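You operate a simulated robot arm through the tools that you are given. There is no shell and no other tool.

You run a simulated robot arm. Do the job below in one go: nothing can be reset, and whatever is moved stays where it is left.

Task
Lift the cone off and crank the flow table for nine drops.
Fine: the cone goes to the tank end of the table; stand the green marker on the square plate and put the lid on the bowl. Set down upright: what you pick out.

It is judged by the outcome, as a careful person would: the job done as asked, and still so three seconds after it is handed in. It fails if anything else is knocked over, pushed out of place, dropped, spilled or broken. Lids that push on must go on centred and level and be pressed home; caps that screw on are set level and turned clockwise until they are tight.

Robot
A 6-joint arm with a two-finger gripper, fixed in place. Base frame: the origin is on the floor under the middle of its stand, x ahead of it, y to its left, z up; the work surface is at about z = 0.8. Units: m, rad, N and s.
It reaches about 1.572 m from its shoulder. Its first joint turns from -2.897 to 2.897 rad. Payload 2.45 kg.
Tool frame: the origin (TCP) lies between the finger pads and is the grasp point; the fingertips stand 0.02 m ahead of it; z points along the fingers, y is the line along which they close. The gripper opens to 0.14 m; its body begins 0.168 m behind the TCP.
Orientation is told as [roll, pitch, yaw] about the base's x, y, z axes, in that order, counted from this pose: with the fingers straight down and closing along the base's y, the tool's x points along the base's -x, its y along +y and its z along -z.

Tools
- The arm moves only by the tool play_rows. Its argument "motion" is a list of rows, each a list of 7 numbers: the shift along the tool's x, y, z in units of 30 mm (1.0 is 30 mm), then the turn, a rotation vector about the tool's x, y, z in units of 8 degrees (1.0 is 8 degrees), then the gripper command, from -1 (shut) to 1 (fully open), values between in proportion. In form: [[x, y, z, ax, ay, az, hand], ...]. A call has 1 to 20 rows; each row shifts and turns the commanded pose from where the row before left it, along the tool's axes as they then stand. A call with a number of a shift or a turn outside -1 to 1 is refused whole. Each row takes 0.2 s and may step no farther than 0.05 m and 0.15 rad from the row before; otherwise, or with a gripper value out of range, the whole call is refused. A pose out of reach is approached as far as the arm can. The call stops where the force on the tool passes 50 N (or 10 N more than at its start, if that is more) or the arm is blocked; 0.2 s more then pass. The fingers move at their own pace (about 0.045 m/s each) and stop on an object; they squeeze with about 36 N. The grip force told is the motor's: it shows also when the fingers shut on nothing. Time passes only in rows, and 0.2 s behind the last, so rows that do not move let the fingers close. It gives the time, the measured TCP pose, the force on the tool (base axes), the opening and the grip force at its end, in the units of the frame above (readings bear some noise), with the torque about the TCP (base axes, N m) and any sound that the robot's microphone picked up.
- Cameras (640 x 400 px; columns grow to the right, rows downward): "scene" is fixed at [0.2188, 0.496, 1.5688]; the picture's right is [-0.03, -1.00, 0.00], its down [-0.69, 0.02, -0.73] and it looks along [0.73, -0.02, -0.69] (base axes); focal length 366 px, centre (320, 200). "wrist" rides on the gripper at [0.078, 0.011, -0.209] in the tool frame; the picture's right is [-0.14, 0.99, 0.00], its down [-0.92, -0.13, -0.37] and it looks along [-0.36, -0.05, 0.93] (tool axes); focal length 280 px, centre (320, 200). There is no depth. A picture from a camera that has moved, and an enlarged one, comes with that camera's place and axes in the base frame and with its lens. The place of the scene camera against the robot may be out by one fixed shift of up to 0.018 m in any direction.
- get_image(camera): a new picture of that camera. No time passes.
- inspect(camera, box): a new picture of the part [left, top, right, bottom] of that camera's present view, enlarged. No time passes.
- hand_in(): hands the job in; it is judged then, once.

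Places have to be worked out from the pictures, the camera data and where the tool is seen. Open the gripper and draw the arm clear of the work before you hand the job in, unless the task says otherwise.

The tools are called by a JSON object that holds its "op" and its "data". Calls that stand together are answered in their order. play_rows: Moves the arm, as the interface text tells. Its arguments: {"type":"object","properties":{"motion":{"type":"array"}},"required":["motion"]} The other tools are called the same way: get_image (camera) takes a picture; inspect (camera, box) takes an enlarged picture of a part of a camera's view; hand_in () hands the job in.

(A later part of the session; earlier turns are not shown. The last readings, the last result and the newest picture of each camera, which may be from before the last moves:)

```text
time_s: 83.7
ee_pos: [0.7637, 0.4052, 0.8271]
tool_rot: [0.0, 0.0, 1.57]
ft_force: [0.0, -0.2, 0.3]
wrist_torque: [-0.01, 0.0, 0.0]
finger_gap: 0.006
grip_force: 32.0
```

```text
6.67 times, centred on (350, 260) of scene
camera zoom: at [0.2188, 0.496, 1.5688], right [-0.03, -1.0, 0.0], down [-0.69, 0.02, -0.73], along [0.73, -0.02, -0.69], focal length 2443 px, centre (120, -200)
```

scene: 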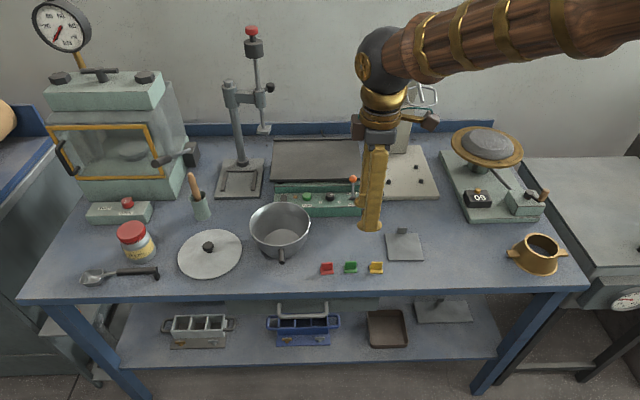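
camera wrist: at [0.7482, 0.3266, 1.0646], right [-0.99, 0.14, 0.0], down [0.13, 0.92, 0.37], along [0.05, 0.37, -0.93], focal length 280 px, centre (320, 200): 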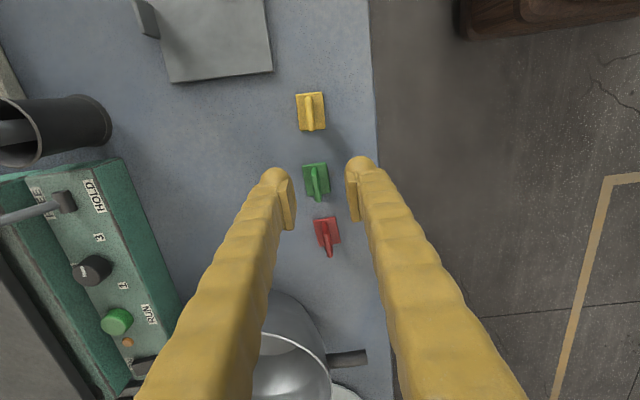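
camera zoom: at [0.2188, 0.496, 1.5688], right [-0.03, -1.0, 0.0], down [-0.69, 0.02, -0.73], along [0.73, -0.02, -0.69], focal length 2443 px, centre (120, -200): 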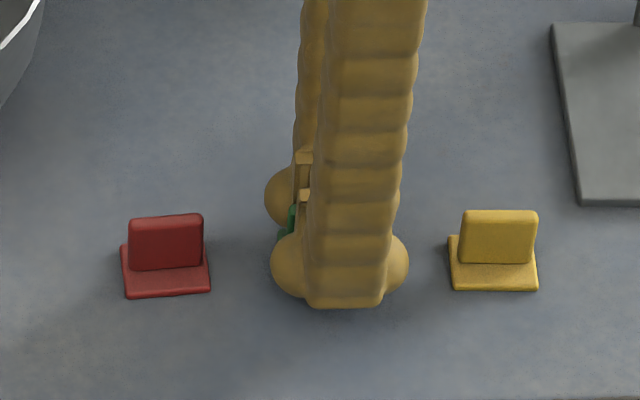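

Gripped at 6 mm (tab thickness). Lifting gently.

{"op": "play_rows", "data": {"motion": [[0, 0, -0.15, 0, 0, 0, -1], [0, 0, -0.3, 0, 0, 0, -1], [0, 0, -0.5, 0, 0, 0, -1], [0, 0, -0.7, 0, 0, 0, -1], [0, 0, -0.7, 0, 0, 0, -1], [0, 0, 0, 0, 0, 0, -1]]}}

{"op": "inspect", "data": {"camera": "wrist", "box": [250, 140, 390, 260]}}

{"op": "inspect", "data": {"camera": "scene", "box": [310, 200, 430, 290]}}

```text
time_s: 85.1
ee_pos: [0.7634, 0.4042, 0.8969]
tool_rot: [0.001, -0.001, 1.572]
ft_force: [0.4, -0.8, 0.2]
wrist_torque: [-0.01, -0.01, -0.01]
finger_gap: 0.006
grip_force: 32.0
```

```text
3.33 times, centred on (320, 200) of wrist
camera zoom: at [0.7524, 0.326, 1.1055], right [-0.99, 0.14, 0.0], down [0.13, 0.92, 0.37], along [0.05, 0.37, -0.93], focal length 935 px, centre (320, 200)
```

zoom: 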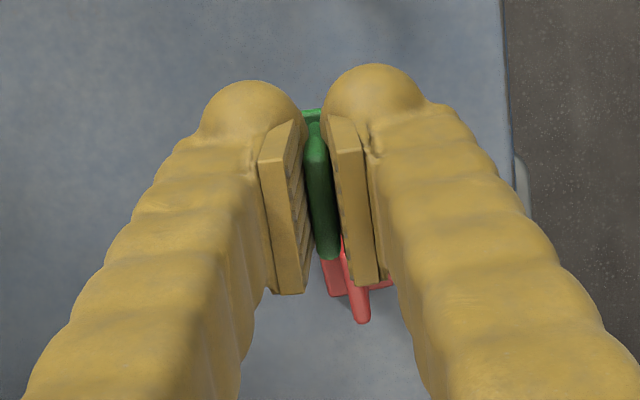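

```text
4.44 times, centred on (370, 245) of scene
camera zoom: at [0.2188, 0.496, 1.5688], right [-0.03, -1.0, 0.0], down [-0.69, 0.02, -0.73], along [0.73, -0.02, -0.69], focal length 1629 px, centre (98, 0)
```

zoom: 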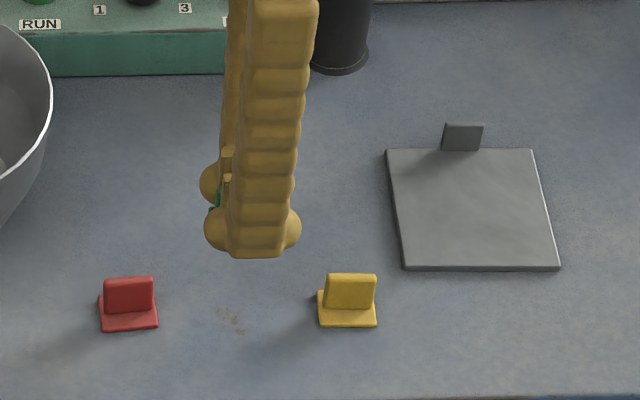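

The marker came up cleanly. Carrying it over the square plate.

{"op": "play_rows", "data": {"motion": [[0.5, -0.2, 0, 0, 0, 0, -1], [0.8, -0.32, 0, 0, 0, 0, -1], [0.8, -0.32, 0, 0, 0, 0, -1], [0.8, -0.32, 0, 0, 0, 0, -1], [0.8, -0.32, 0, 0, 0, 0, -1], [0.7, -0.28, 0, 0, 0, 0, -1], [0.42, -0.157, 0, 0, 0, 0, -1], [0, 0, 0, 0, 0, 0, -1]]}}

{"op": "get_image", "data": {"camera": "wrist"}}

{"op": "inspect", "data": {"camera": "scene", "box": [350, 190, 450, 280]}}

```text
time_s: 86.9
ee_pos: [0.822, 0.2603, 0.897]
tool_rot: [0.0, 0.0, 1.571]
ft_force: [-0.6, -0.2, 0.3]
wrist_torque: [0.0, -0.01, -0.02]
finger_gap: 0.006
grip_force: 32.0
```

```text
taken
camera wrist: at [0.8104, 0.1814, 1.1049], right [-0.99, 0.14, 0.0], down [0.13, 0.92, 0.37], along [0.05, 0.37, -0.93], focal length 280 px, centre (320, 200)
```

wrist: 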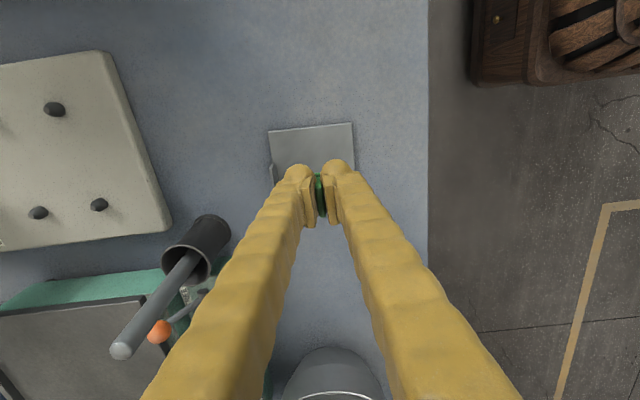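

```text
4.44 times, centred on (400, 235) of scene
camera zoom: at [0.2188, 0.496, 1.5688], right [-0.03, -1.0, 0.0], down [-0.69, 0.02, -0.73], along [0.73, -0.02, -0.69], focal length 1629 px, centre (-36, 44)
```

zoom: 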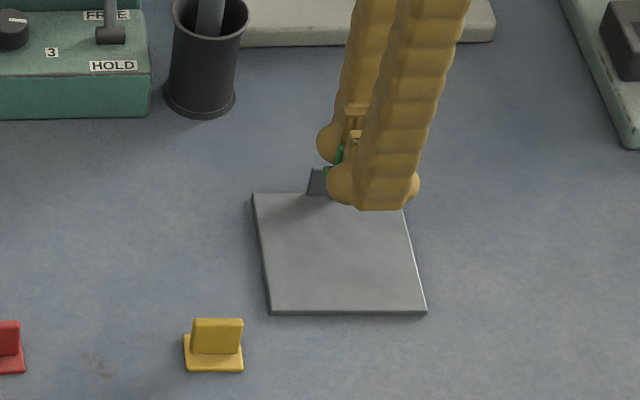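

Aligned over the plate at (0.820, 0.2605). Descending to just above it.

{"op": "play_rows", "data": {"motion": [[0, 0, 0.5, 0, 0, 0, -1], [0, 0, 0.6, 0, 0, 0, -1], [0, 0, 0.5, 0, 0, 0, -1], [0, 0, 0.27, 0, 0, 0, -1], [0, 0, 0, 0, 0, 0, -1]]}}

{"op": "inspect", "data": {"camera": "scene", "box": [350, 190, 450, 280]}}

{"op": "inspect", "data": {"camera": "wrist", "box": [240, 100, 400, 260]}}

```text
time_s: 88.1
ee_pos: [0.823, 0.2606, 0.8408]
tool_rot: [0.0, -0.002, 1.571]
ft_force: [-0.2, 0.0, -0.4]
wrist_torque: [-0.01, -0.02, -0.02]
finger_gap: 0.0059
grip_force: 31.8
```

```text
4.44 times, centred on (400, 235) of scene
camera zoom: at [0.2188, 0.496, 1.5688], right [-0.03, -1.0, 0.0], down [-0.69, 0.02, -0.73], along [0.73, -0.02, -0.69], focal length 1629 px, centre (-36, 44)
```

zoom: 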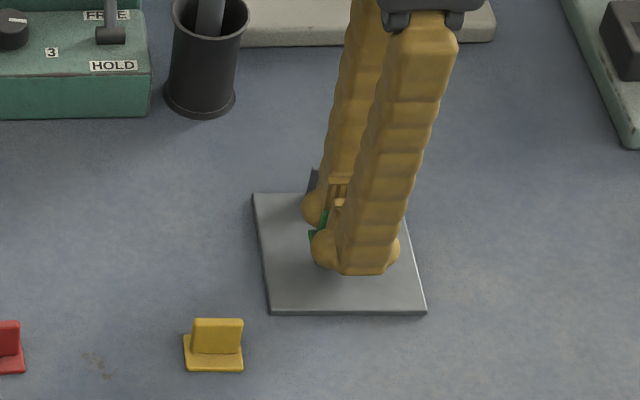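

```text
2.50 times, centred on (320, 180) of wrist
camera zoom: at [0.8106, 0.1817, 1.0492], right [-0.99, 0.14, 0.0], down [0.13, 0.92, 0.37], along [0.05, 0.37, -0.93], focal length 701 px, centre (320, 250)
```

zoom: 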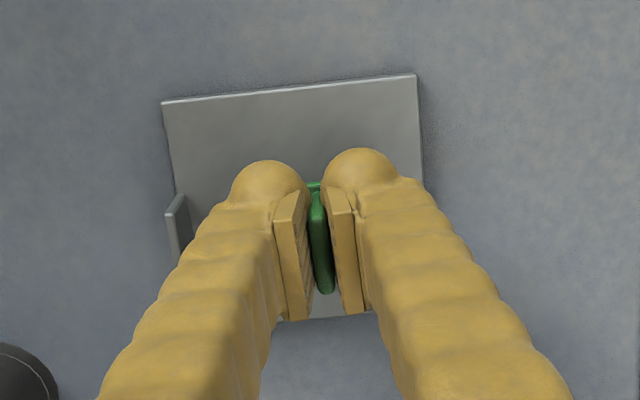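

Lowering in small steps to touch the plate.

{"op": "play_rows", "data": {"motion": [[0, 0, 0.08, 0, 0, 0, -1], [0, 0, 0.08, 0, 0, 0, -1], [0, 0, 0, 0, 0, 0, -1]]}}

{"op": "play_rows", "data": {"motion": [[0, 0, 0.06, 0, 0, 0, -1], [0, 0, 0, 0, 0, 0, -1]]}}

{"op": "play_rows", "data": {"motion": [[0, 0, 0.05, 0, 0, 0, -1], [0, 0, 0, 0, 0, 0, -1]]}}

```text
time_s: 88.9
ee_pos: [0.8208, 0.2602, 0.8353]
tool_rot: [-0.001, 0.0, 1.57]
ft_force: [0.3, 1.1, 0.0]
wrist_torque: [0.04, -0.01, 0.01]
finger_gap: 0.0061
grip_force: 31.9
```

```text
time_s: 89.5
ee_pos: [0.8215, 0.2609, 0.8343]
tool_rot: [0.0, 0.001, 1.572]
ft_force: [0.6, -0.5, -0.1]
wrist_torque: [-0.01, -0.03, 0.0]
finger_gap: 0.0059
grip_force: 31.8
```

```text
time_s: 90.1
ee_pos: [0.8223, 0.2608, 0.8315]
tool_rot: [0.001, 0.002, 1.572]
ft_force: [-0.1, 0.2, 1.3]
wrist_torque: [-0.01, -0.04, -0.03]
finger_gap: 0.0058
grip_force: 31.7
```

{"op": "play_rows", "data": {"motion": [[0, 0, 0.04, 0, 0, 0, -1], [0, 0, 0, 0, 0, 0, -1]]}}

{"op": "inspect", "data": {"camera": "scene", "box": [360, 210, 440, 270]}}

```text
time_s: 90.7
ee_pos: [0.8216, 0.2597, 0.8325]
tool_rot: [-0.002, -0.003, 1.571]
ft_force: [2.1, -0.2, 12.4]
wrist_torque: [0.08, -0.03, -0.01]
finger_gap: 0.0061
grip_force: 31.4
```

```text
6.67 times, centred on (400, 240) of scene
camera zoom: at [0.2188, 0.496, 1.5688], right [-0.03, -1.0, 0.0], down [-0.69, 0.02, -0.73], along [0.73, -0.02, -0.69], focal length 2443 px, centre (-213, -67)
```

zoom: 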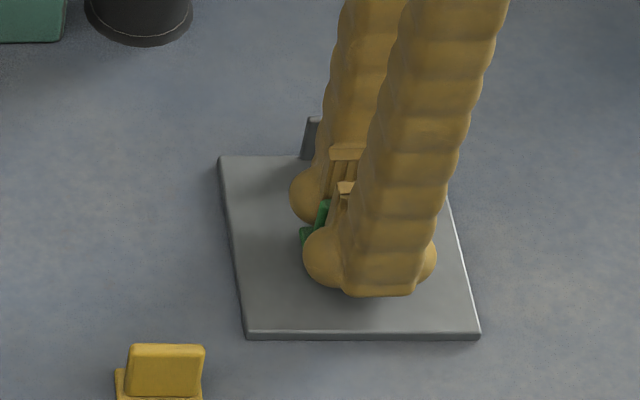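

Touchdown at 12 N. I relieve slightly and open the jaws a little (to ~28 mm, staying off the plate's stub), then rise.

{"op": "play_rows", "data": {"motion": [[0, 0, -0.025, 0, 0, 0, -1], [0, 0, 0, 0, 0, 0, -0.8], [0, 0, 0, 0, 0, 0, -0.6], [0, 0, 0, 0, 0, 0, -0.6], [0, 0, 0, 0, 0, 0, -0.6]]}}

{"op": "inspect", "data": {"camera": "wrist", "box": [240, 100, 400, 260]}}

{"op": "inspect", "data": {"camera": "scene", "box": [360, 210, 440, 270]}}

```text
time_s: 91.9
ee_pos: [0.8213, 0.2597, 0.8317]
tool_rot: [0.001, 0.0, 1.569]
ft_force: [-0.2, 0.2, -0.5]
wrist_torque: [0.0, 0.01, -0.02]
finger_gap: 0.0278
grip_force: 0.1
```

```text
2.50 times, centred on (320, 180) of wrist
camera zoom: at [0.8101, 0.1815, 1.0398], right [-0.99, 0.14, 0.0], down [0.13, 0.92, 0.37], along [0.05, 0.37, -0.93], focal length 701 px, centre (320, 250)
```

zoom: 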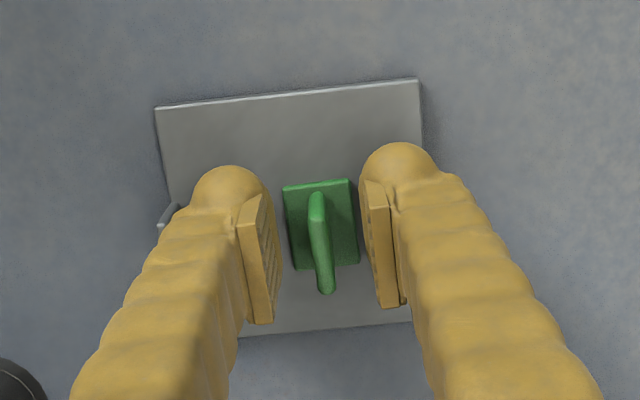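

```text
6.67 times, centred on (400, 240) of scene
camera zoom: at [0.2188, 0.496, 1.5688], right [-0.03, -1.0, 0.0], down [-0.69, 0.02, -0.73], along [0.73, -0.02, -0.69], focal length 2443 px, centre (-213, -67)
```

zoom: 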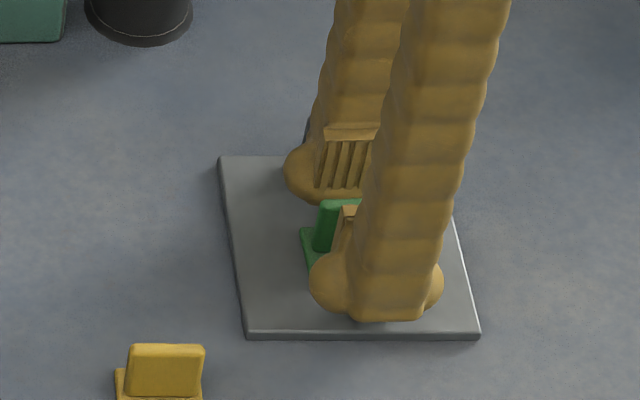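

The green marker stands upright on the plate, the jaws are free. Rising straight up.

{"op": "play_rows", "data": {"motion": [[0, 0, -0.3, 0, 0, 0, -0.6], [0, 0, -0.6, 0, 0, 0, -0.6], [0, 0, -1, 0, 0, 0, -0.6], [0, 0, -1, 0, 0, 0, -0.6], [0, 0, -1, 0, 0, 0, -0.6], [0, 0, -1, 0, 0, 0, -0.6], [0, 0, -1, 0, 0, 0, -0.3], [0, 0, -1, 0, 0, 0, 0], [0, 0, -1, 0, 0, 0, 0], [0, 0, -1, 0, 0, 0, 0], [0, 0, -1, 0, 0, 0, 0], [0, 0, -1, 0, 0, 0, 0], [0, 0, 0, 0, 0, 0, 0]]}}

{"op": "get_image", "data": {"camera": "scene"}}

```text
time_s: 94.7
ee_pos: [0.8225, 0.2598, 1.1587]
tool_rot: [0.0, -0.002, 1.571]
ft_force: [0.4, 0.2, -0.2]
wrist_torque: [-0.03, -0.01, -0.03]
finger_gap: 0.07
grip_force: 0.0
```

```text
taken
```

scene: 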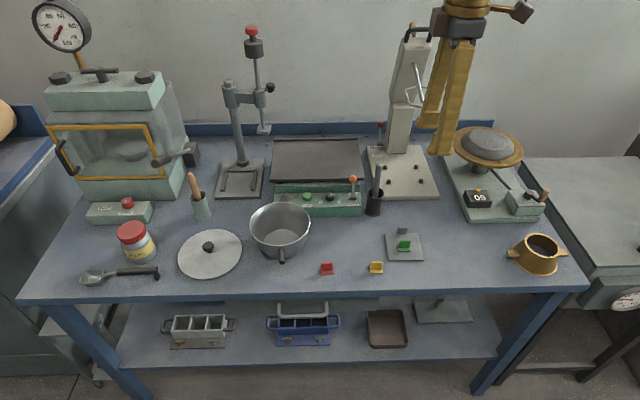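

Next the lid: moving over to view the bowl and the lid from above.

{"op": "play_rows", "data": {"motion": [[-1, 0.05, 0, 0, 0, 0, 0], [-1, 0.05, 0, 0, 0, 0, 0], [-1, 0.05, 0, 0, 0, 0, 0], [-1, 0.05, 0, 0, 0, 0, 0], [-1, 0.05, 0, 0, 0, 0, 0], [-1, 0.05, 0, 0, 0, 0, 0], [-1, 0.05, 0, 0, 0, 0, 0], [-1, 0.05, 0, 0, 0, 0, 0], [-1, 0.05, 0, 0, 0, 0, 0], [-1, 0.05, 0, 0, 0, 0, 0], [-1, 0.05, 0, 0, 0, 0, 0], [0, 0, 0, 0, 0, 0, 0]]}}

{"op": "get_image", "data": {"camera": "wrist"}}

{"op": "inspect", "data": {"camera": "scene", "box": [160, 190, 330, 300]}}

```text
time_s: 97.3
ee_pos: [0.805, 0.5889, 1.1596]
tool_rot: [0.001, 0.0, 1.57]
ft_force: [0.1, -0.2, -0.7]
wrist_torque: [-0.01, -0.01, -0.05]
finger_gap: 0.0699
grip_force: 0.1
```

```text
taken
camera wrist: at [0.794, 0.5107, 1.3679], right [-0.99, 0.14, 0.0], down [0.13, 0.92, 0.37], along [0.05, 0.37, -0.93], focal length 280 px, centre (320, 200)
```

wrist: 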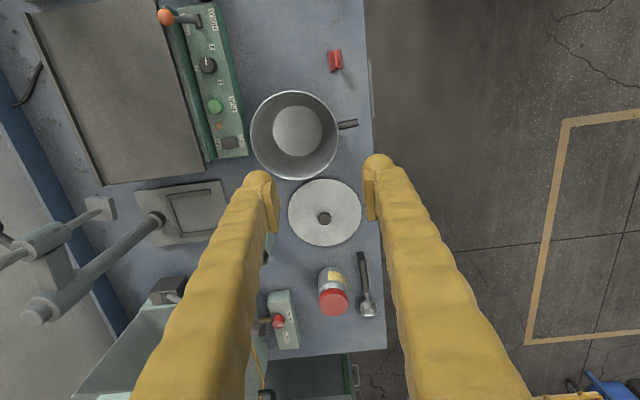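

```text
3.64 times, centred on (245, 245) of scene
camera zoom: at [0.2188, 0.496, 1.5688], right [-0.03, -1.0, 0.0], down [-0.69, 0.02, -0.73], along [0.73, -0.02, -0.69], focal length 1333 px, centre (593, 36)
```

zoom: 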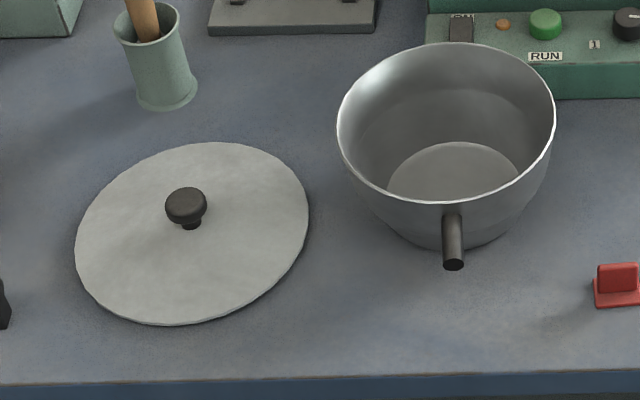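

{"op": "inspect", "data": {"camera": "wrist", "box": [230, 80, 390, 180]}}

{"op": "inspect", "data": {"camera": "wrist", "box": [250, 160, 390, 260]}}

```text
4.00 times, centred on (310, 130) of wrist
camera zoom: at [0.794, 0.5107, 1.3679], right [-0.99, 0.14, 0.0], down [0.13, 0.92, 0.37], along [0.05, 0.37, -0.93], focal length 1122 px, centre (360, 480)
```

zoom: 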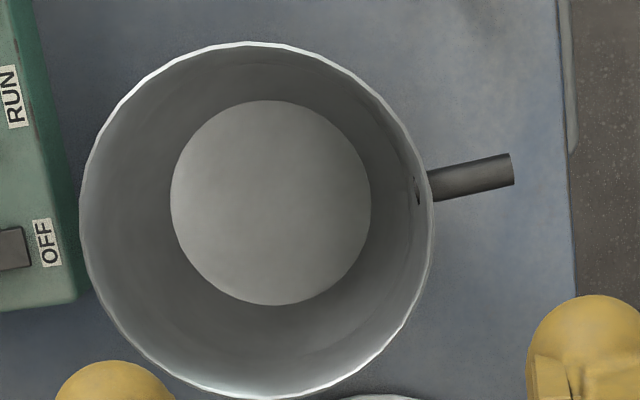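

```text
4.00 times, centred on (320, 210) of wrist
camera zoom: at [0.794, 0.5107, 1.3679], right [-0.99, 0.14, 0.0], down [0.13, 0.92, 0.37], along [0.05, 0.37, -0.93], focal length 1122 px, centre (320, 160)
```

zoom: 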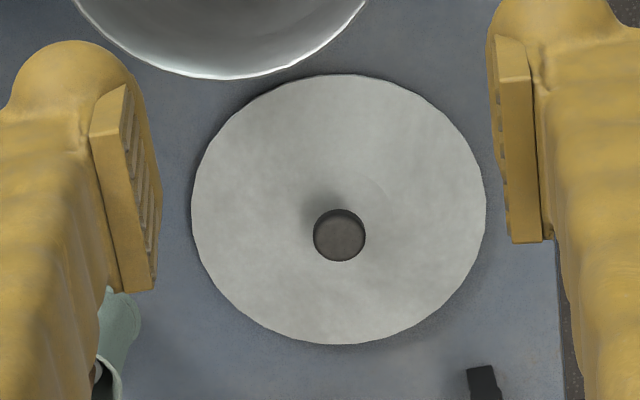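

I have the bowl rim at roughly (0.849, 0.58, 0.875), Ø≈0.152, and the lid at ≈(0.818, 0.760), Ø≈0.162 with a 27 mm knob. For precise centring I take a second view of the bowl from further right.

{"op": "play_rows", "data": {"motion": [[1, -0.2, 0, 0, 0, 0, 0], [1, -0.2, 0, 0, 0, 0, 0], [1, -0.2, 0, 0, 0, 0, 0], [1, -0.2, 0, 0, 0, 0, 0], [0.5, -0.2, 0, 0, 0, 0, 0], [0, 0, 0, 0, 0, 0, 0]]}}

{"op": "get_image", "data": {"camera": "wrist"}}

{"op": "inspect", "data": {"camera": "wrist", "box": [240, 140, 400, 260]}}

```text
time_s: 98.7
ee_pos: [0.8347, 0.4568, 1.1599]
tool_rot: [-0.001, 0.0, 1.57]
ft_force: [0.8, -0.7, -0.2]
wrist_torque: [0.05, 0.03, 0.0]
finger_gap: 0.07
grip_force: 0.0
```

```text
taken
camera wrist: at [0.8228, 0.3772, 1.3685], right [-0.99, 0.14, 0.0], down [0.13, 0.92, 0.37], along [0.05, 0.37, -0.93], focal length 280 px, centre (320, 200)
```

wrist: 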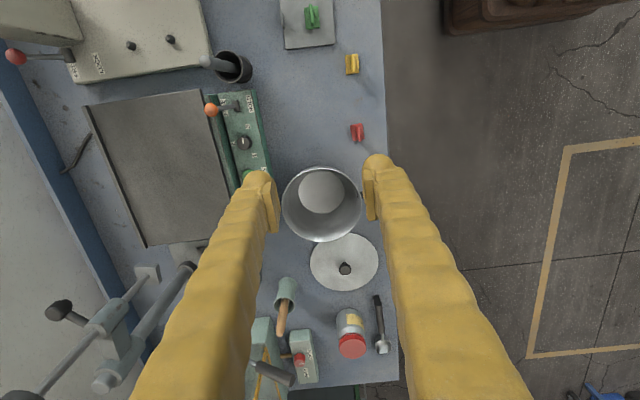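

```text
3.33 times, centred on (320, 200) of wrist
camera zoom: at [0.8228, 0.3772, 1.3685], right [-0.99, 0.14, 0.0], down [0.13, 0.92, 0.37], along [0.05, 0.37, -0.93], focal length 935 px, centre (320, 200)
```

zoom: 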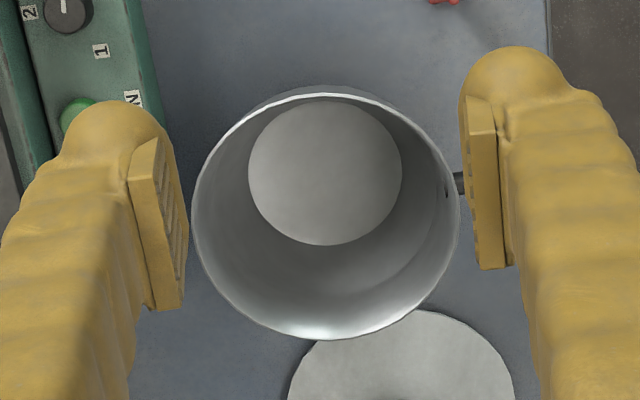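

Using rim edges in both views: bowl rim centre (0.8476, 0.580), z≈0.883, Ø0.149; lid centre (0.818, 0.764), Ø0.16. I move above the lid knob and lower for a closer look.

{"op": "play_rows", "data": {"motion": [[-0.95, 0.05, 0, 0, 0, 0, 0], [-0.95, 0.05, 0, 0, 0, 0, 0], [-0.95, 0.05, 0, 0, 0, 0, 0], [-0.95, 0.05, 0, 0, 0, 0, 0], [-0.95, 0.05, 0, 0, 0, 0, 0], [-0.95, 0.05, 0.3, 0, 0, 0, 0], [-0.95, 0.05, 0.6, 0, 0, 0, 0], [-0.95, 0.05, 0.8, 0, 0, 0, 0], [-0.95, 0.05, 0.8, 0, 0, 0, 0], [-0.95, 0.05, 0.8, 0, 0, 0, 0], [-0.74, 0.04, 0.8, 0, 0, 0, 0], [0, 0, 0.9, 0, 0, 0, 0], [0, 0, 0, 0, 0, 0, 0]]}}

{"op": "get_image", "data": {"camera": "wrist"}}

{"op": "get_image", "data": {"camera": "scene"}}

```text
time_s: 101.5
ee_pos: [0.8201, 0.7628, 1.0101]
tool_rot: [0.0, 0.001, 1.57]
ft_force: [0.0, 0.0, 0.2]
wrist_torque: [-0.01, 0.01, -0.01]
finger_gap: 0.0701
grip_force: 0.1
```

```text
taken
camera wrist: at [0.8083, 0.684, 1.2186], right [-0.99, 0.14, 0.0], down [0.13, 0.92, 0.37], along [0.05, 0.37, -0.93], focal length 280 px, centre (320, 200)
```

wrist: 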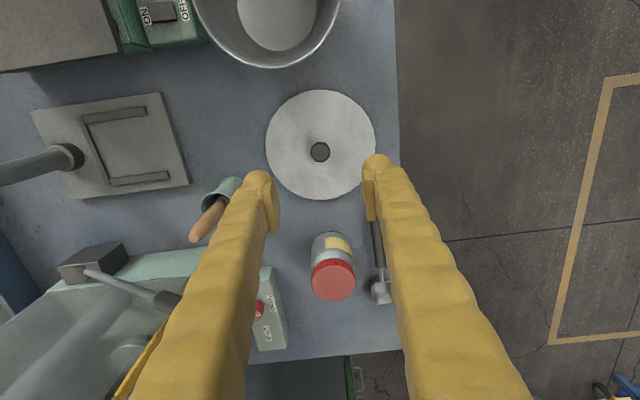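

```text
taken
```

scene: 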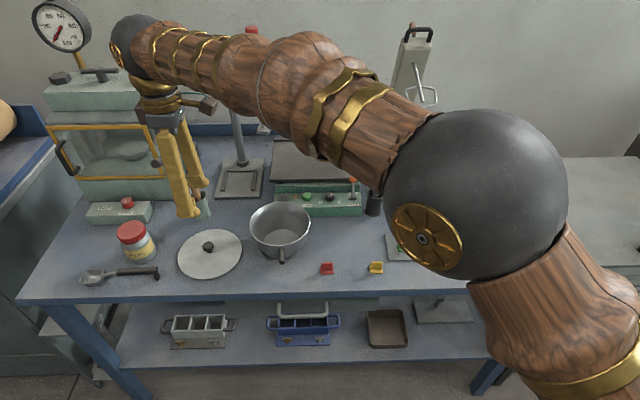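

{"op": "inspect", "data": {"camera": "wrist", "box": [250, 80, 390, 210]}}

{"op": "inspect", "data": {"camera": "scene", "box": [170, 210, 250, 290]}}

```text
3.08 times, centred on (320, 145) of wrist
camera zoom: at [0.8083, 0.684, 1.2186], right [-0.99, 0.14, 0.0], down [0.13, 0.92, 0.37], along [0.05, 0.37, -0.93], focal length 863 px, centre (320, 369)
```

zoom: 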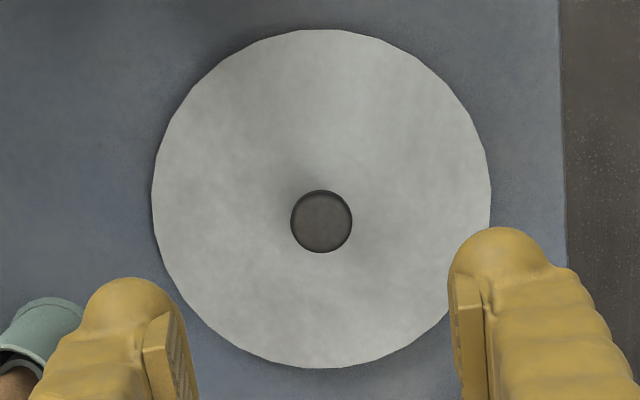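

```text
5.00 times, centred on (210, 250) of scene
camera zoom: at [0.2188, 0.496, 1.5688], right [-0.03, -1.0, 0.0], down [-0.69, 0.02, -0.73], along [0.73, -0.02, -0.69], focal length 1832 px, centre (870, -50)
```

zoom: 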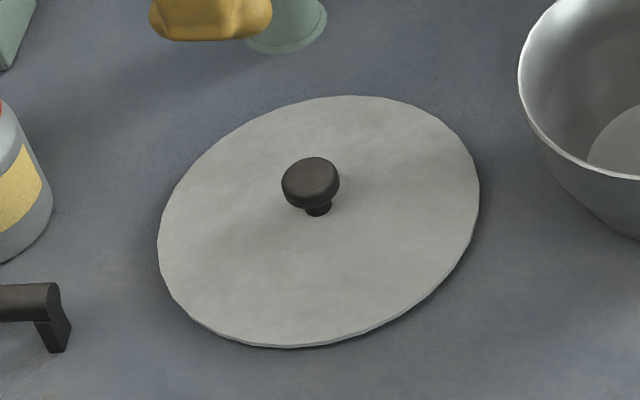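

Lid axis confirmed at (0.818, 0.764); knob head Ø28 mm, top z≈0.831. I centre and descend with the jaws open to just above grip height.

{"op": "play_rows", "data": {"motion": [[-0.04, 0.05, 0.6, 0, 0, 0, 0], [0, 0, 0.9, 0, 0, 0, 0], [0, 0, 0.9, 0, 0, 0, 0], [0, 0, 0.9, 0, 0, 0, 0], [0, 0, 0.9, 0, 0, 0, 0], [0, 0, 0.8, 0, 0, 0, 0], [0, 0, 0.6, 0, 0, 0, 0], [0, 0, 0, 0, 0, 0, 0]]}}

{"op": "get_image", "data": {"camera": "wrist"}}

{"op": "inspect", "data": {"camera": "scene", "box": [150, 180, 270, 290]}}

```text
time_s: 103.3
ee_pos: [0.8194, 0.7629, 0.8398]
tool_rot: [-0.002, 0.0, 1.572]
ft_force: [0.7, 0.5, -0.7]
wrist_torque: [0.02, 0.04, -0.01]
finger_gap: 0.0699
grip_force: 0.0
```

```text
taken
camera wrist: at [0.8084, 0.6848, 1.0476], right [-0.99, 0.14, 0.0], down [0.13, 0.92, 0.37], along [0.05, 0.37, -0.93], focal length 280 px, centre (320, 200)
```

wrist: 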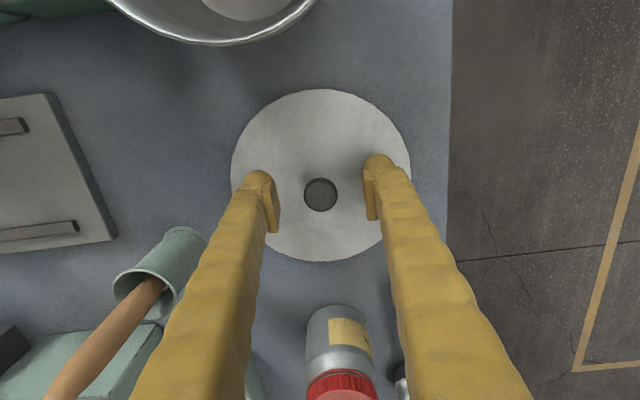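

```text
3.64 times, centred on (210, 235) of scene
camera zoom: at [0.2188, 0.496, 1.5688], right [-0.03, -1.0, 0.0], down [-0.69, 0.02, -0.73], along [0.73, -0.02, -0.69], focal length 1333 px, centre (720, 73)
```

zoom: 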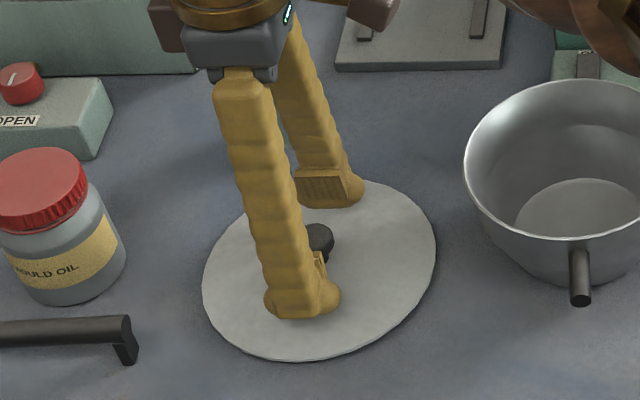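

Knob is centred under the TCP. Lowering the last centimetre, then closing.

{"op": "play_rows", "data": {"motion": [[-0.05, 0, 0.15, 0, 0, 0, 0], [0, 0, 0.13, 0, 0, 0, 0], [0, 0, 0.06, 0, 0, 0, 0], [0, 0, 0, 0, 0, 0, 0]]}}

{"op": "inspect", "data": {"camera": "scene", "box": [180, 220, 260, 280]}}

```text
time_s: 104.3
ee_pos: [0.8191, 0.7644, 0.8309]
tool_rot: [0.0, -0.002, 1.571]
ft_force: [1.0, 0.8, 7.6]
wrist_torque: [0.03, 0.06, 0.05]
finger_gap: 0.0702
grip_force: 0.1
```

```text
6.67 times, centred on (220, 250) of scene
camera zoom: at [0.2188, 0.496, 1.5688], right [-0.03, -1.0, 0.0], down [-0.69, 0.02, -0.73], along [0.73, -0.02, -0.69], focal length 2443 px, centre (987, -133)
```

zoom: 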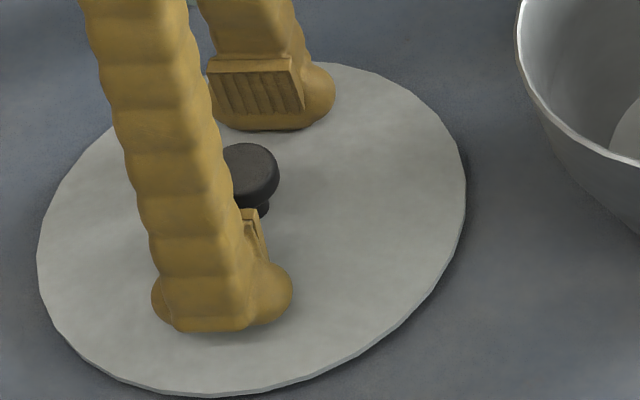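

Tips touched the lid at 7.6 N (lid top ≈0.811). I raise 2 mm and close on the knob.

{"op": "play_rows", "data": {"motion": [[0, 0, -0.07, 0, 0, 0, 0], [0, 0, 0, 0, 0, 0, -0.4], [0, 0, 0, 0, 0, 0, -0.8], [0, 0, 0, 0, 0, 0, -1], [0, 0, 0, 0, 0, 0, -1], [0, 0, 0, 0, 0, 0, -1]]}}

{"op": "inspect", "data": {"camera": "wrist", "box": [220, 80, 420, 270]}}

{"op": "inspect", "data": {"camera": "scene", "box": [180, 220, 260, 280]}}

```text
time_s: 105.7
ee_pos: [0.8186, 0.7648, 0.8344]
tool_rot: [0.0, -0.002, 1.57]
ft_force: [2.7, 2.3, 13.7]
wrist_torque: [0.03, 0.01, 0.02]
finger_gap: 0.0232
grip_force: 35.7
```

```text
2.11 times, centred on (320, 175) of wrist
camera zoom: at [0.8075, 0.686, 1.042], right [-0.99, 0.14, 0.0], down [0.13, 0.92, 0.37], along [0.05, 0.37, -0.93], focal length 590 px, centre (320, 253)
```

zoom: 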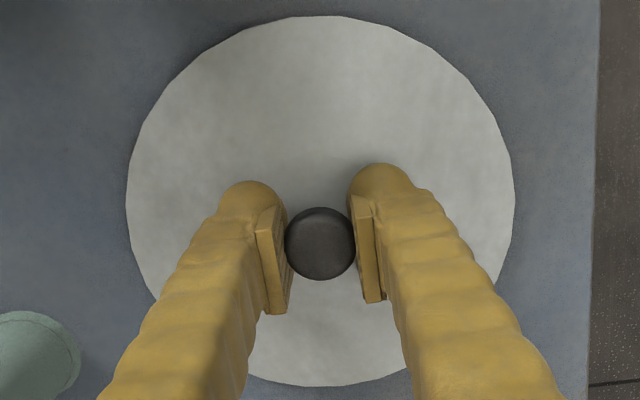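

```text
6.67 times, centred on (220, 250) of scene
camera zoom: at [0.2188, 0.496, 1.5688], right [-0.03, -1.0, 0.0], down [-0.69, 0.02, -0.73], along [0.73, -0.02, -0.69], focal length 2443 px, centre (987, -133)
```

zoom: 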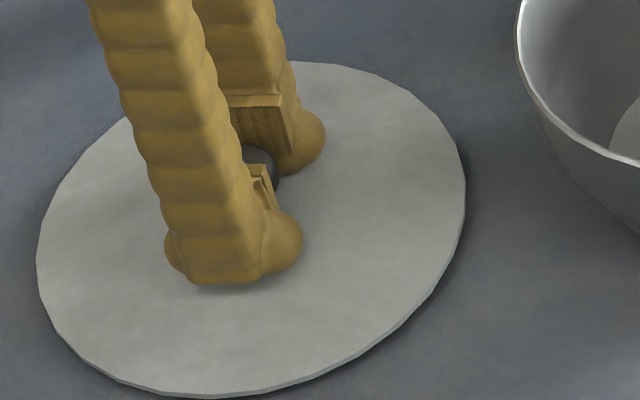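

The knob's rounded top is being pinched (gap 23 mm, +14 N upward), so I'm slightly high. I reopen, go down until the tips just touch the lid, and close again.

{"op": "play_rows", "data": {"motion": [[0, 0, 0, 0, 0, 0, -0.4], [0, 0, 0, 0, 0, 0, -0.4], [0, 0, 0, 0, 0, 0, -0.4]]}}

{"op": "play_rows", "data": {"motion": [[0, 0, 0.06, 0, 0, 0, -0.4], [0, 0, 0, 0, 0, 0, -0.4]]}}

```text
time_s: 106.5
ee_pos: [0.8181, 0.7644, 0.8341]
tool_rot: [0.0, -0.004, 1.571]
ft_force: [0.1, -0.3, 16.1]
wrist_torque: [0.02, 0.02, 0.0]
finger_gap: 0.039
grip_force: 0.1
```

```text
time_s: 107.1
ee_pos: [0.8181, 0.7642, 0.8331]
tool_rot: [0.0, -0.004, 1.57]
ft_force: [0.7, 1.0, 34.7]
wrist_torque: [0.05, 0.16, 0.0]
finger_gap: 0.0392
grip_force: 0.1
```

The lid is domed, so the tips rest on it near the knob; that explains the upward force. I raise 3 mm to be free of the lid and close on the knob again.

{"op": "play_rows", "data": {"motion": [[0, 0, -0.1, 0, 0, 0, -0.4], [0, 0, 0, 0, 0, 0, -0.4]]}}

{"op": "play_rows", "data": {"motion": [[0, 0, -0.03, 0, 0, 0, -0.4], [0, 0, 0, 0, 0, 0, -1], [0, 0, 0, 0, 0, 0, -1], [0, 0, 0, 0, 0, 0, -1], [0, 0, 0, 0, 0, 0, -1]]}}

{"op": "inspect", "data": {"camera": "wrist", "box": [260, 130, 380, 240]}}

```text
time_s: 107.7
ee_pos: [0.817, 0.7638, 0.8344]
tool_rot: [0.004, -0.001, 1.57]
ft_force: [-0.3, 1.2, 11.3]
wrist_torque: [0.12, -0.13, 0.02]
finger_gap: 0.0408
grip_force: 0.0
```

```text
time_s: 108.9
ee_pos: [0.8168, 0.7633, 0.836]
tool_rot: [0.0, 0.0, 1.57]
ft_force: [-0.7, -0.2, -0.6]
wrist_torque: [-0.02, 0.01, 0.01]
finger_gap: 0.0234
grip_force: 35.8
```

```text
3.64 times, centred on (320, 185) of wrist
camera zoom: at [0.8063, 0.6856, 1.0438], right [-0.99, 0.14, 0.0], down [0.13, 0.92, 0.37], along [0.05, 0.37, -0.93], focal length 1020 px, centre (320, 254)
```

zoom: 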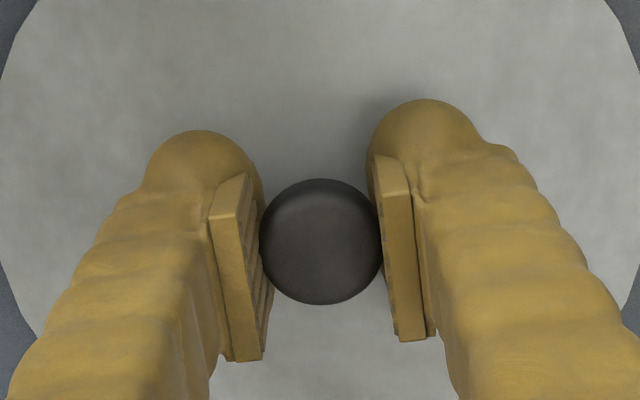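

Clean grip now: gap 23.4 mm, no vertical force. Test lift of a few millimetres.

{"op": "play_rows", "data": {"motion": [[0, 0, -0.08, 0, 0, 0, -1], [0, 0, -0.1, 0, 0, 0, -1], [0, 0, -0.15, 0, 0, 0, -1], [0, 0, 0, 0, 0, 0, -1]]}}

{"op": "inspect", "data": {"camera": "scene", "box": [150, 210, 270, 290]}}

{"op": "inspect", "data": {"camera": "wrist", "box": [220, 80, 420, 270]}}

```text
time_s: 109.9
ee_pos: [0.8172, 0.7645, 0.8454]
tool_rot: [0.001, -0.001, 1.571]
ft_force: [-0.3, 0.3, -1.6]
wrist_torque: [0.01, -0.01, -0.05]
finger_gap: 0.0231
grip_force: 36.6
```

```text
5.00 times, centred on (210, 250) of scene
camera zoom: at [0.2188, 0.496, 1.5688], right [-0.03, -1.0, 0.0], down [-0.69, 0.02, -0.73], along [0.73, -0.02, -0.69], focal length 1832 px, centre (870, -50)
```

zoom: 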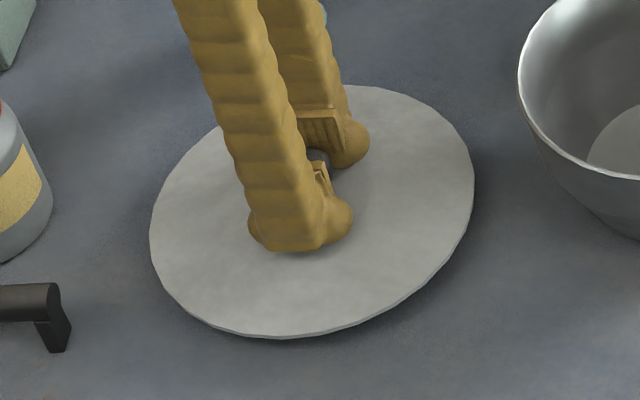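

```text
2.11 times, centred on (320, 175) of wrist
camera zoom: at [0.8059, 0.6858, 1.0535], right [-0.99, 0.14, 0.0], down [0.13, 0.92, 0.37], along [0.05, 0.37, -0.93], focal length 590 px, centre (320, 253)
```

zoom: 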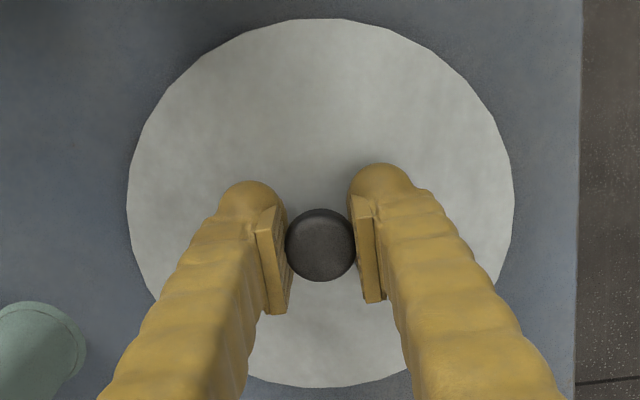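

The lid lifts level with the gripper and its axis is within 1 mm of the TCP. I raise it to clear the bowl rim.

{"op": "play_rows", "data": {"motion": [[0, 0, -0.3, 0, 0, 0, -1], [0, 0, -0.5, 0, 0, 0, -1], [0, 0, -0.7, 0, 0, 0, -1], [0, 0, -0.8, 0, 0, 0, -1], [0, 0, -0.8, 0, 0, 0, -1], [0, 0, -0.6, 0, 0, 0, -1], [0, 0, -0.3, 0, 0, 0, -1], [0, 0, 0, 0, 0, 0, -1]]}}

{"op": "get_image", "data": {"camera": "scene"}}

{"op": "get_image", "data": {"camera": "wrist"}}

```text
time_s: 111.7
ee_pos: [0.8189, 0.7663, 0.9655]
tool_rot: [-0.002, -0.002, 1.572]
ft_force: [-0.7, 0.0, -1.3]
wrist_torque: [0.0, 0.04, -0.02]
finger_gap: 0.023
grip_force: 36.1
```

```text
taken
```

scene: 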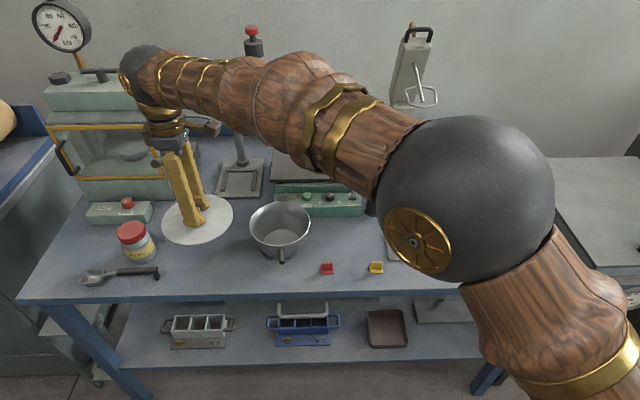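

```text
taken
camera wrist: at [0.8067, 0.687, 1.1727], right [-0.99, 0.14, 0.0], down [0.13, 0.92, 0.37], along [0.05, 0.37, -0.93], focal length 280 px, centre (320, 200)
```

wrist: 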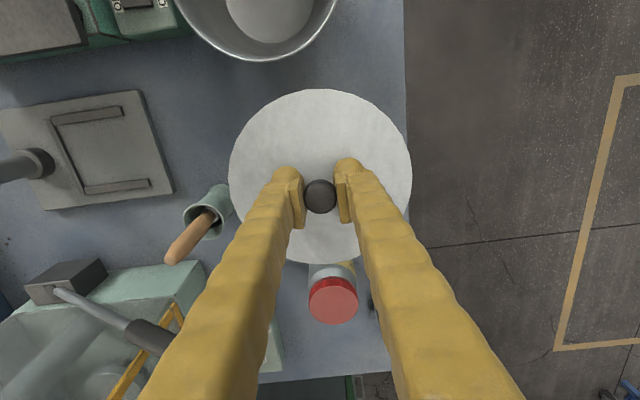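

Lid is clear of the rim height. Moving over the bowl centre (0.8476, 0.580).

{"op": "play_rows", "data": {"motion": [[0.4, -0.06, 0, 0, 0, 0, -1], [0.7, -0.12, 0, 0, 0, 0, -1], [0.85, -0.14, 0, 0, 0, 0, -1], [0.9, -0.14, 0, 0, 0, 0, -1], [0.9, -0.14, 0, 0, 0, 0, -1], [0.85, -0.14, 0, 0, 0, 0, -1], [0.75, -0.12, 0, 0, 0, 0, -1], [0.5, -0.09, 0, 0, 0, 0, -1], [0.307, -0.047, 0, 0, 0, 0, -1], [0, 0, 0, 0, 0, 0, -1], [0, 0, 0, 0, 0, 0, -1]]}}

{"op": "get_image", "data": {"camera": "scene"}}

{"op": "get_image", "data": {"camera": "wrist"}}

```text
time_s: 114.1
ee_pos: [0.8479, 0.5815, 0.9651]
tool_rot: [0.0, 0.001, 1.571]
ft_force: [0.6, 0.5, -1.4]
wrist_torque: [-0.01, -0.02, 0.01]
finger_gap: 0.0231
grip_force: 35.6
```

```text
taken
```

scene: 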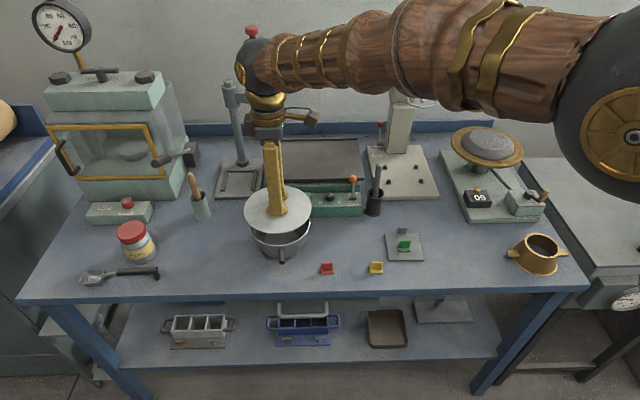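

```text
taken
camera wrist: at [0.8358, 0.5026, 1.1721], right [-0.99, 0.14, 0.0], down [0.13, 0.92, 0.37], along [0.05, 0.37, -0.93], focal length 280 px, centre (320, 200)
```

wrist: 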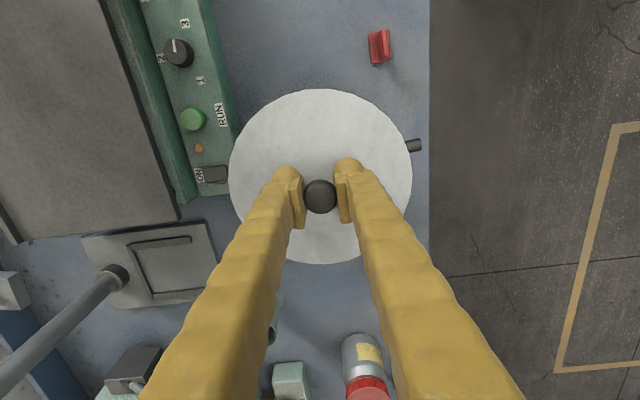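

{"op": "inspect", "data": {"camera": "scene", "box": [230, 170, 330, 270]}}

```text
4.00 times, centred on (280, 220) of scene
camera zoom: at [0.2188, 0.496, 1.5688], right [-0.03, -1.0, 0.0], down [-0.69, 0.02, -0.73], along [0.73, -0.02, -0.69], focal length 1466 px, centre (480, 120)
```

zoom: 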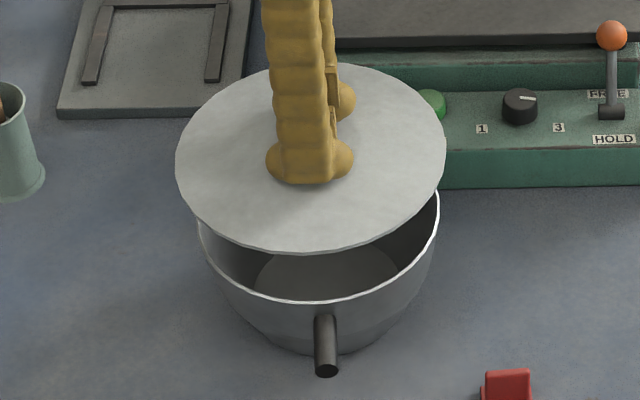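

Lid and rim line up in the scene view to within about a millimetre once height is accounted for. Descending to just above the rim.

{"op": "play_rows", "data": {"motion": [[0, 0, 0.3, 0, 0, 0, -1], [0, 0, 0.4, 0, 0, 0, -1], [0, 0, 0.3, 0, 0, 0, -1], [0, 0, 0.2, 0, 0, 0, -1], [0, 0, 0, 0, 0, 0, -1]]}}

{"op": "inspect", "data": {"camera": "scene", "box": [230, 170, 330, 270]}}

```text
time_s: 115.3
ee_pos: [0.8468, 0.5795, 0.9288]
tool_rot: [0.0, 0.0, 1.571]
ft_force: [0.0, 0.3, -0.3]
wrist_torque: [-0.01, -0.04, 0.01]
finger_gap: 0.0233
grip_force: 36.2
```

```text
4.00 times, centred on (280, 220) of scene
camera zoom: at [0.2188, 0.496, 1.5688], right [-0.03, -1.0, 0.0], down [-0.69, 0.02, -0.73], along [0.73, -0.02, -0.69], focal length 1466 px, centre (480, 120)
```

zoom: 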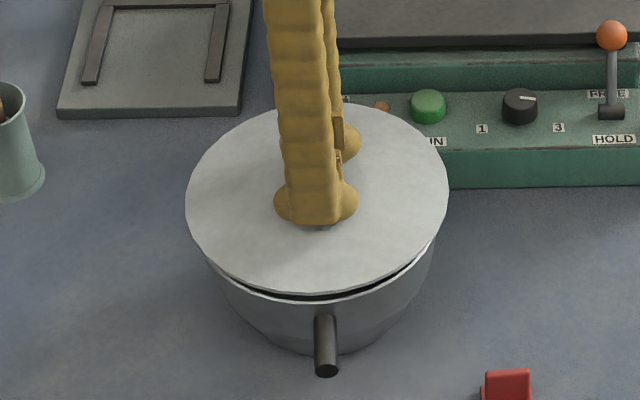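

About 1–1.5 cm to go, well centred. Lowering in small steps with force checks.

{"op": "play_rows", "data": {"motion": [[0, 0, 0.1, 0, 0, 0, -1], [0, 0, 0.1, 0, 0, 0, -1], [0, 0, 0, 0, 0, 0, -1]]}}

{"op": "play_rows", "data": {"motion": [[0, 0, 0.08, 0, 0, 0, -1], [0, 0, 0, 0, 0, 0, -1]]}}

{"op": "play_rows", "data": {"motion": [[0, 0, 0.06, 0, 0, 0, -1], [0, 0, 0, 0, 0, 0, -1]]}}

{"op": "inspect", "data": {"camera": "scene", "box": [230, 170, 330, 270]}}

```text
time_s: 116.1
ee_pos: [0.8476, 0.5787, 0.9223]
tool_rot: [-0.001, 0.002, 1.571]
ft_force: [-0.1, 0.3, -0.4]
wrist_torque: [0.02, 0.0, 0.03]
finger_gap: 0.0234
grip_force: 35.6
```

```text
time_s: 116.7
ee_pos: [0.8465, 0.5804, 0.9205]
tool_rot: [-0.002, -0.001, 1.57]
ft_force: [0.3, 0.2, -1.0]
wrist_torque: [0.01, -0.03, 0.0]
finger_gap: 0.0234
grip_force: 35.9
```

```text
time_s: 117.3
ee_pos: [0.8476, 0.5803, 0.9164]
tool_rot: [0.0, -0.002, 1.571]
ft_force: [0.1, -0.2, -1.6]
wrist_torque: [-0.02, -0.02, -0.02]
finger_gap: 0.0232
grip_force: 35.9
```

```text
4.00 times, centred on (280, 220) of scene
camera zoom: at [0.2188, 0.496, 1.5688], right [-0.03, -1.0, 0.0], down [-0.69, 0.02, -0.73], along [0.73, -0.02, -0.69], focal length 1466 px, centre (480, 120)
```

zoom: 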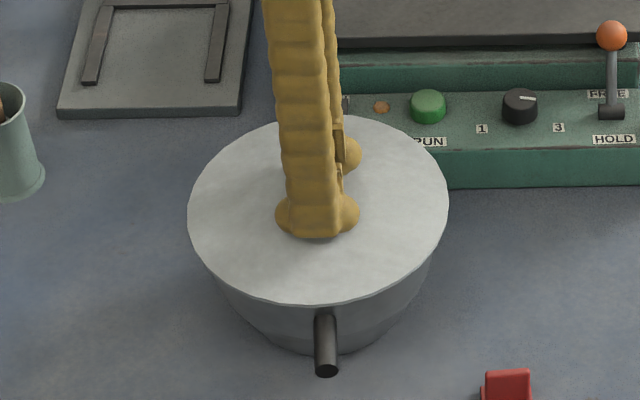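

Still carrying the lid (-1.6 N), rim nearly reached. Continuing in 1.5 mm steps.

{"op": "play_rows", "data": {"motion": [[0, 0, 0.05, 0, 0, 0, -1], [0, 0, 0, 0, 0, 0, -1]]}}

{"op": "play_rows", "data": {"motion": [[0, 0, 0.05, 0, 0, 0, -1], [0, 0, 0, 0, 0, 0, -1]]}}

{"op": "inspect", "data": {"camera": "scene", "box": [230, 170, 330, 270]}}

```text
time_s: 117.9
ee_pos: [0.8473, 0.5804, 0.9162]
tool_rot: [0.0, -0.001, 1.572]
ft_force: [-0.4, 1.1, -1.2]
wrist_torque: [0.03, -0.01, -0.01]
finger_gap: 0.0232
grip_force: 36.8
```

```text
time_s: 118.5
ee_pos: [0.8486, 0.5805, 0.9172]
tool_rot: [-0.002, 0.0, 1.571]
ft_force: [0.0, -1.1, -1.0]
wrist_torque: [0.0, -0.01, -0.01]
finger_gap: 0.0233
grip_force: 36.2
```

```text
4.00 times, centred on (280, 220) of scene
camera zoom: at [0.2188, 0.496, 1.5688], right [-0.03, -1.0, 0.0], down [-0.69, 0.02, -0.73], along [0.73, -0.02, -0.69], focal length 1466 px, centre (480, 120)
```

zoom: 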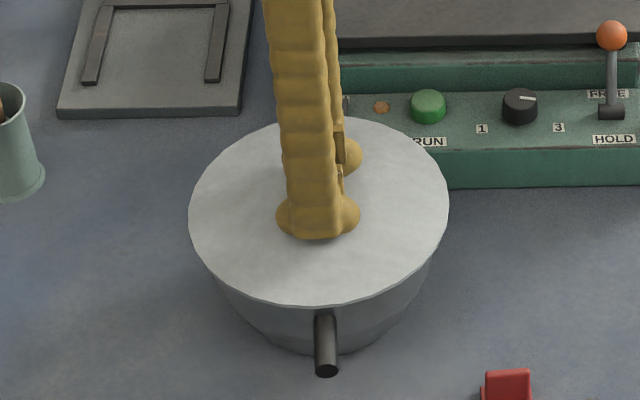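

{"op": "play_rows", "data": {"motion": [[0, 0, 0.06, 0, 0, 0, -1], [0, 0, 0, 0, 0, 0, -1]]}}

{"op": "play_rows", "data": {"motion": [[0, 0, 0.06, 0, 0, 0, -1], [0, 0, 0, 0, 0, 0, -1]]}}

{"op": "inspect", "data": {"camera": "scene", "box": [230, 170, 330, 270]}}

```text
time_s: 119.1
ee_pos: [0.8466, 0.5791, 0.9131]
tool_rot: [0.001, -0.001, 1.573]
ft_force: [-0.4, -0.2, 0.6]
wrist_torque: [-0.16, 0.01, 0.01]
finger_gap: 0.0232
grip_force: 36.5
```

```text
time_s: 119.7
ee_pos: [0.8478, 0.5809, 0.9124]
tool_rot: [-0.002, -0.003, 1.57]
ft_force: [-4.7, -6.0, 22.5]
wrist_torque: [-0.19, 0.01, 0.03]
finger_gap: 0.0231
grip_force: 35.9
```

```text
4.00 times, centred on (280, 220) of scene
camera zoom: at [0.2188, 0.496, 1.5688], right [-0.03, -1.0, 0.0], down [-0.69, 0.02, -0.73], along [0.73, -0.02, -0.69], focal length 1466 px, centre (480, 120)
```

zoom: 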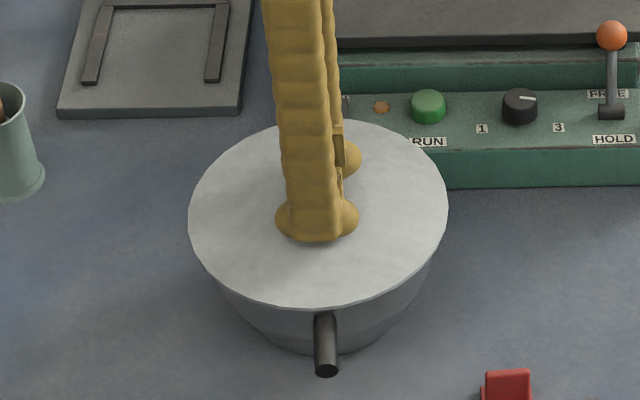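

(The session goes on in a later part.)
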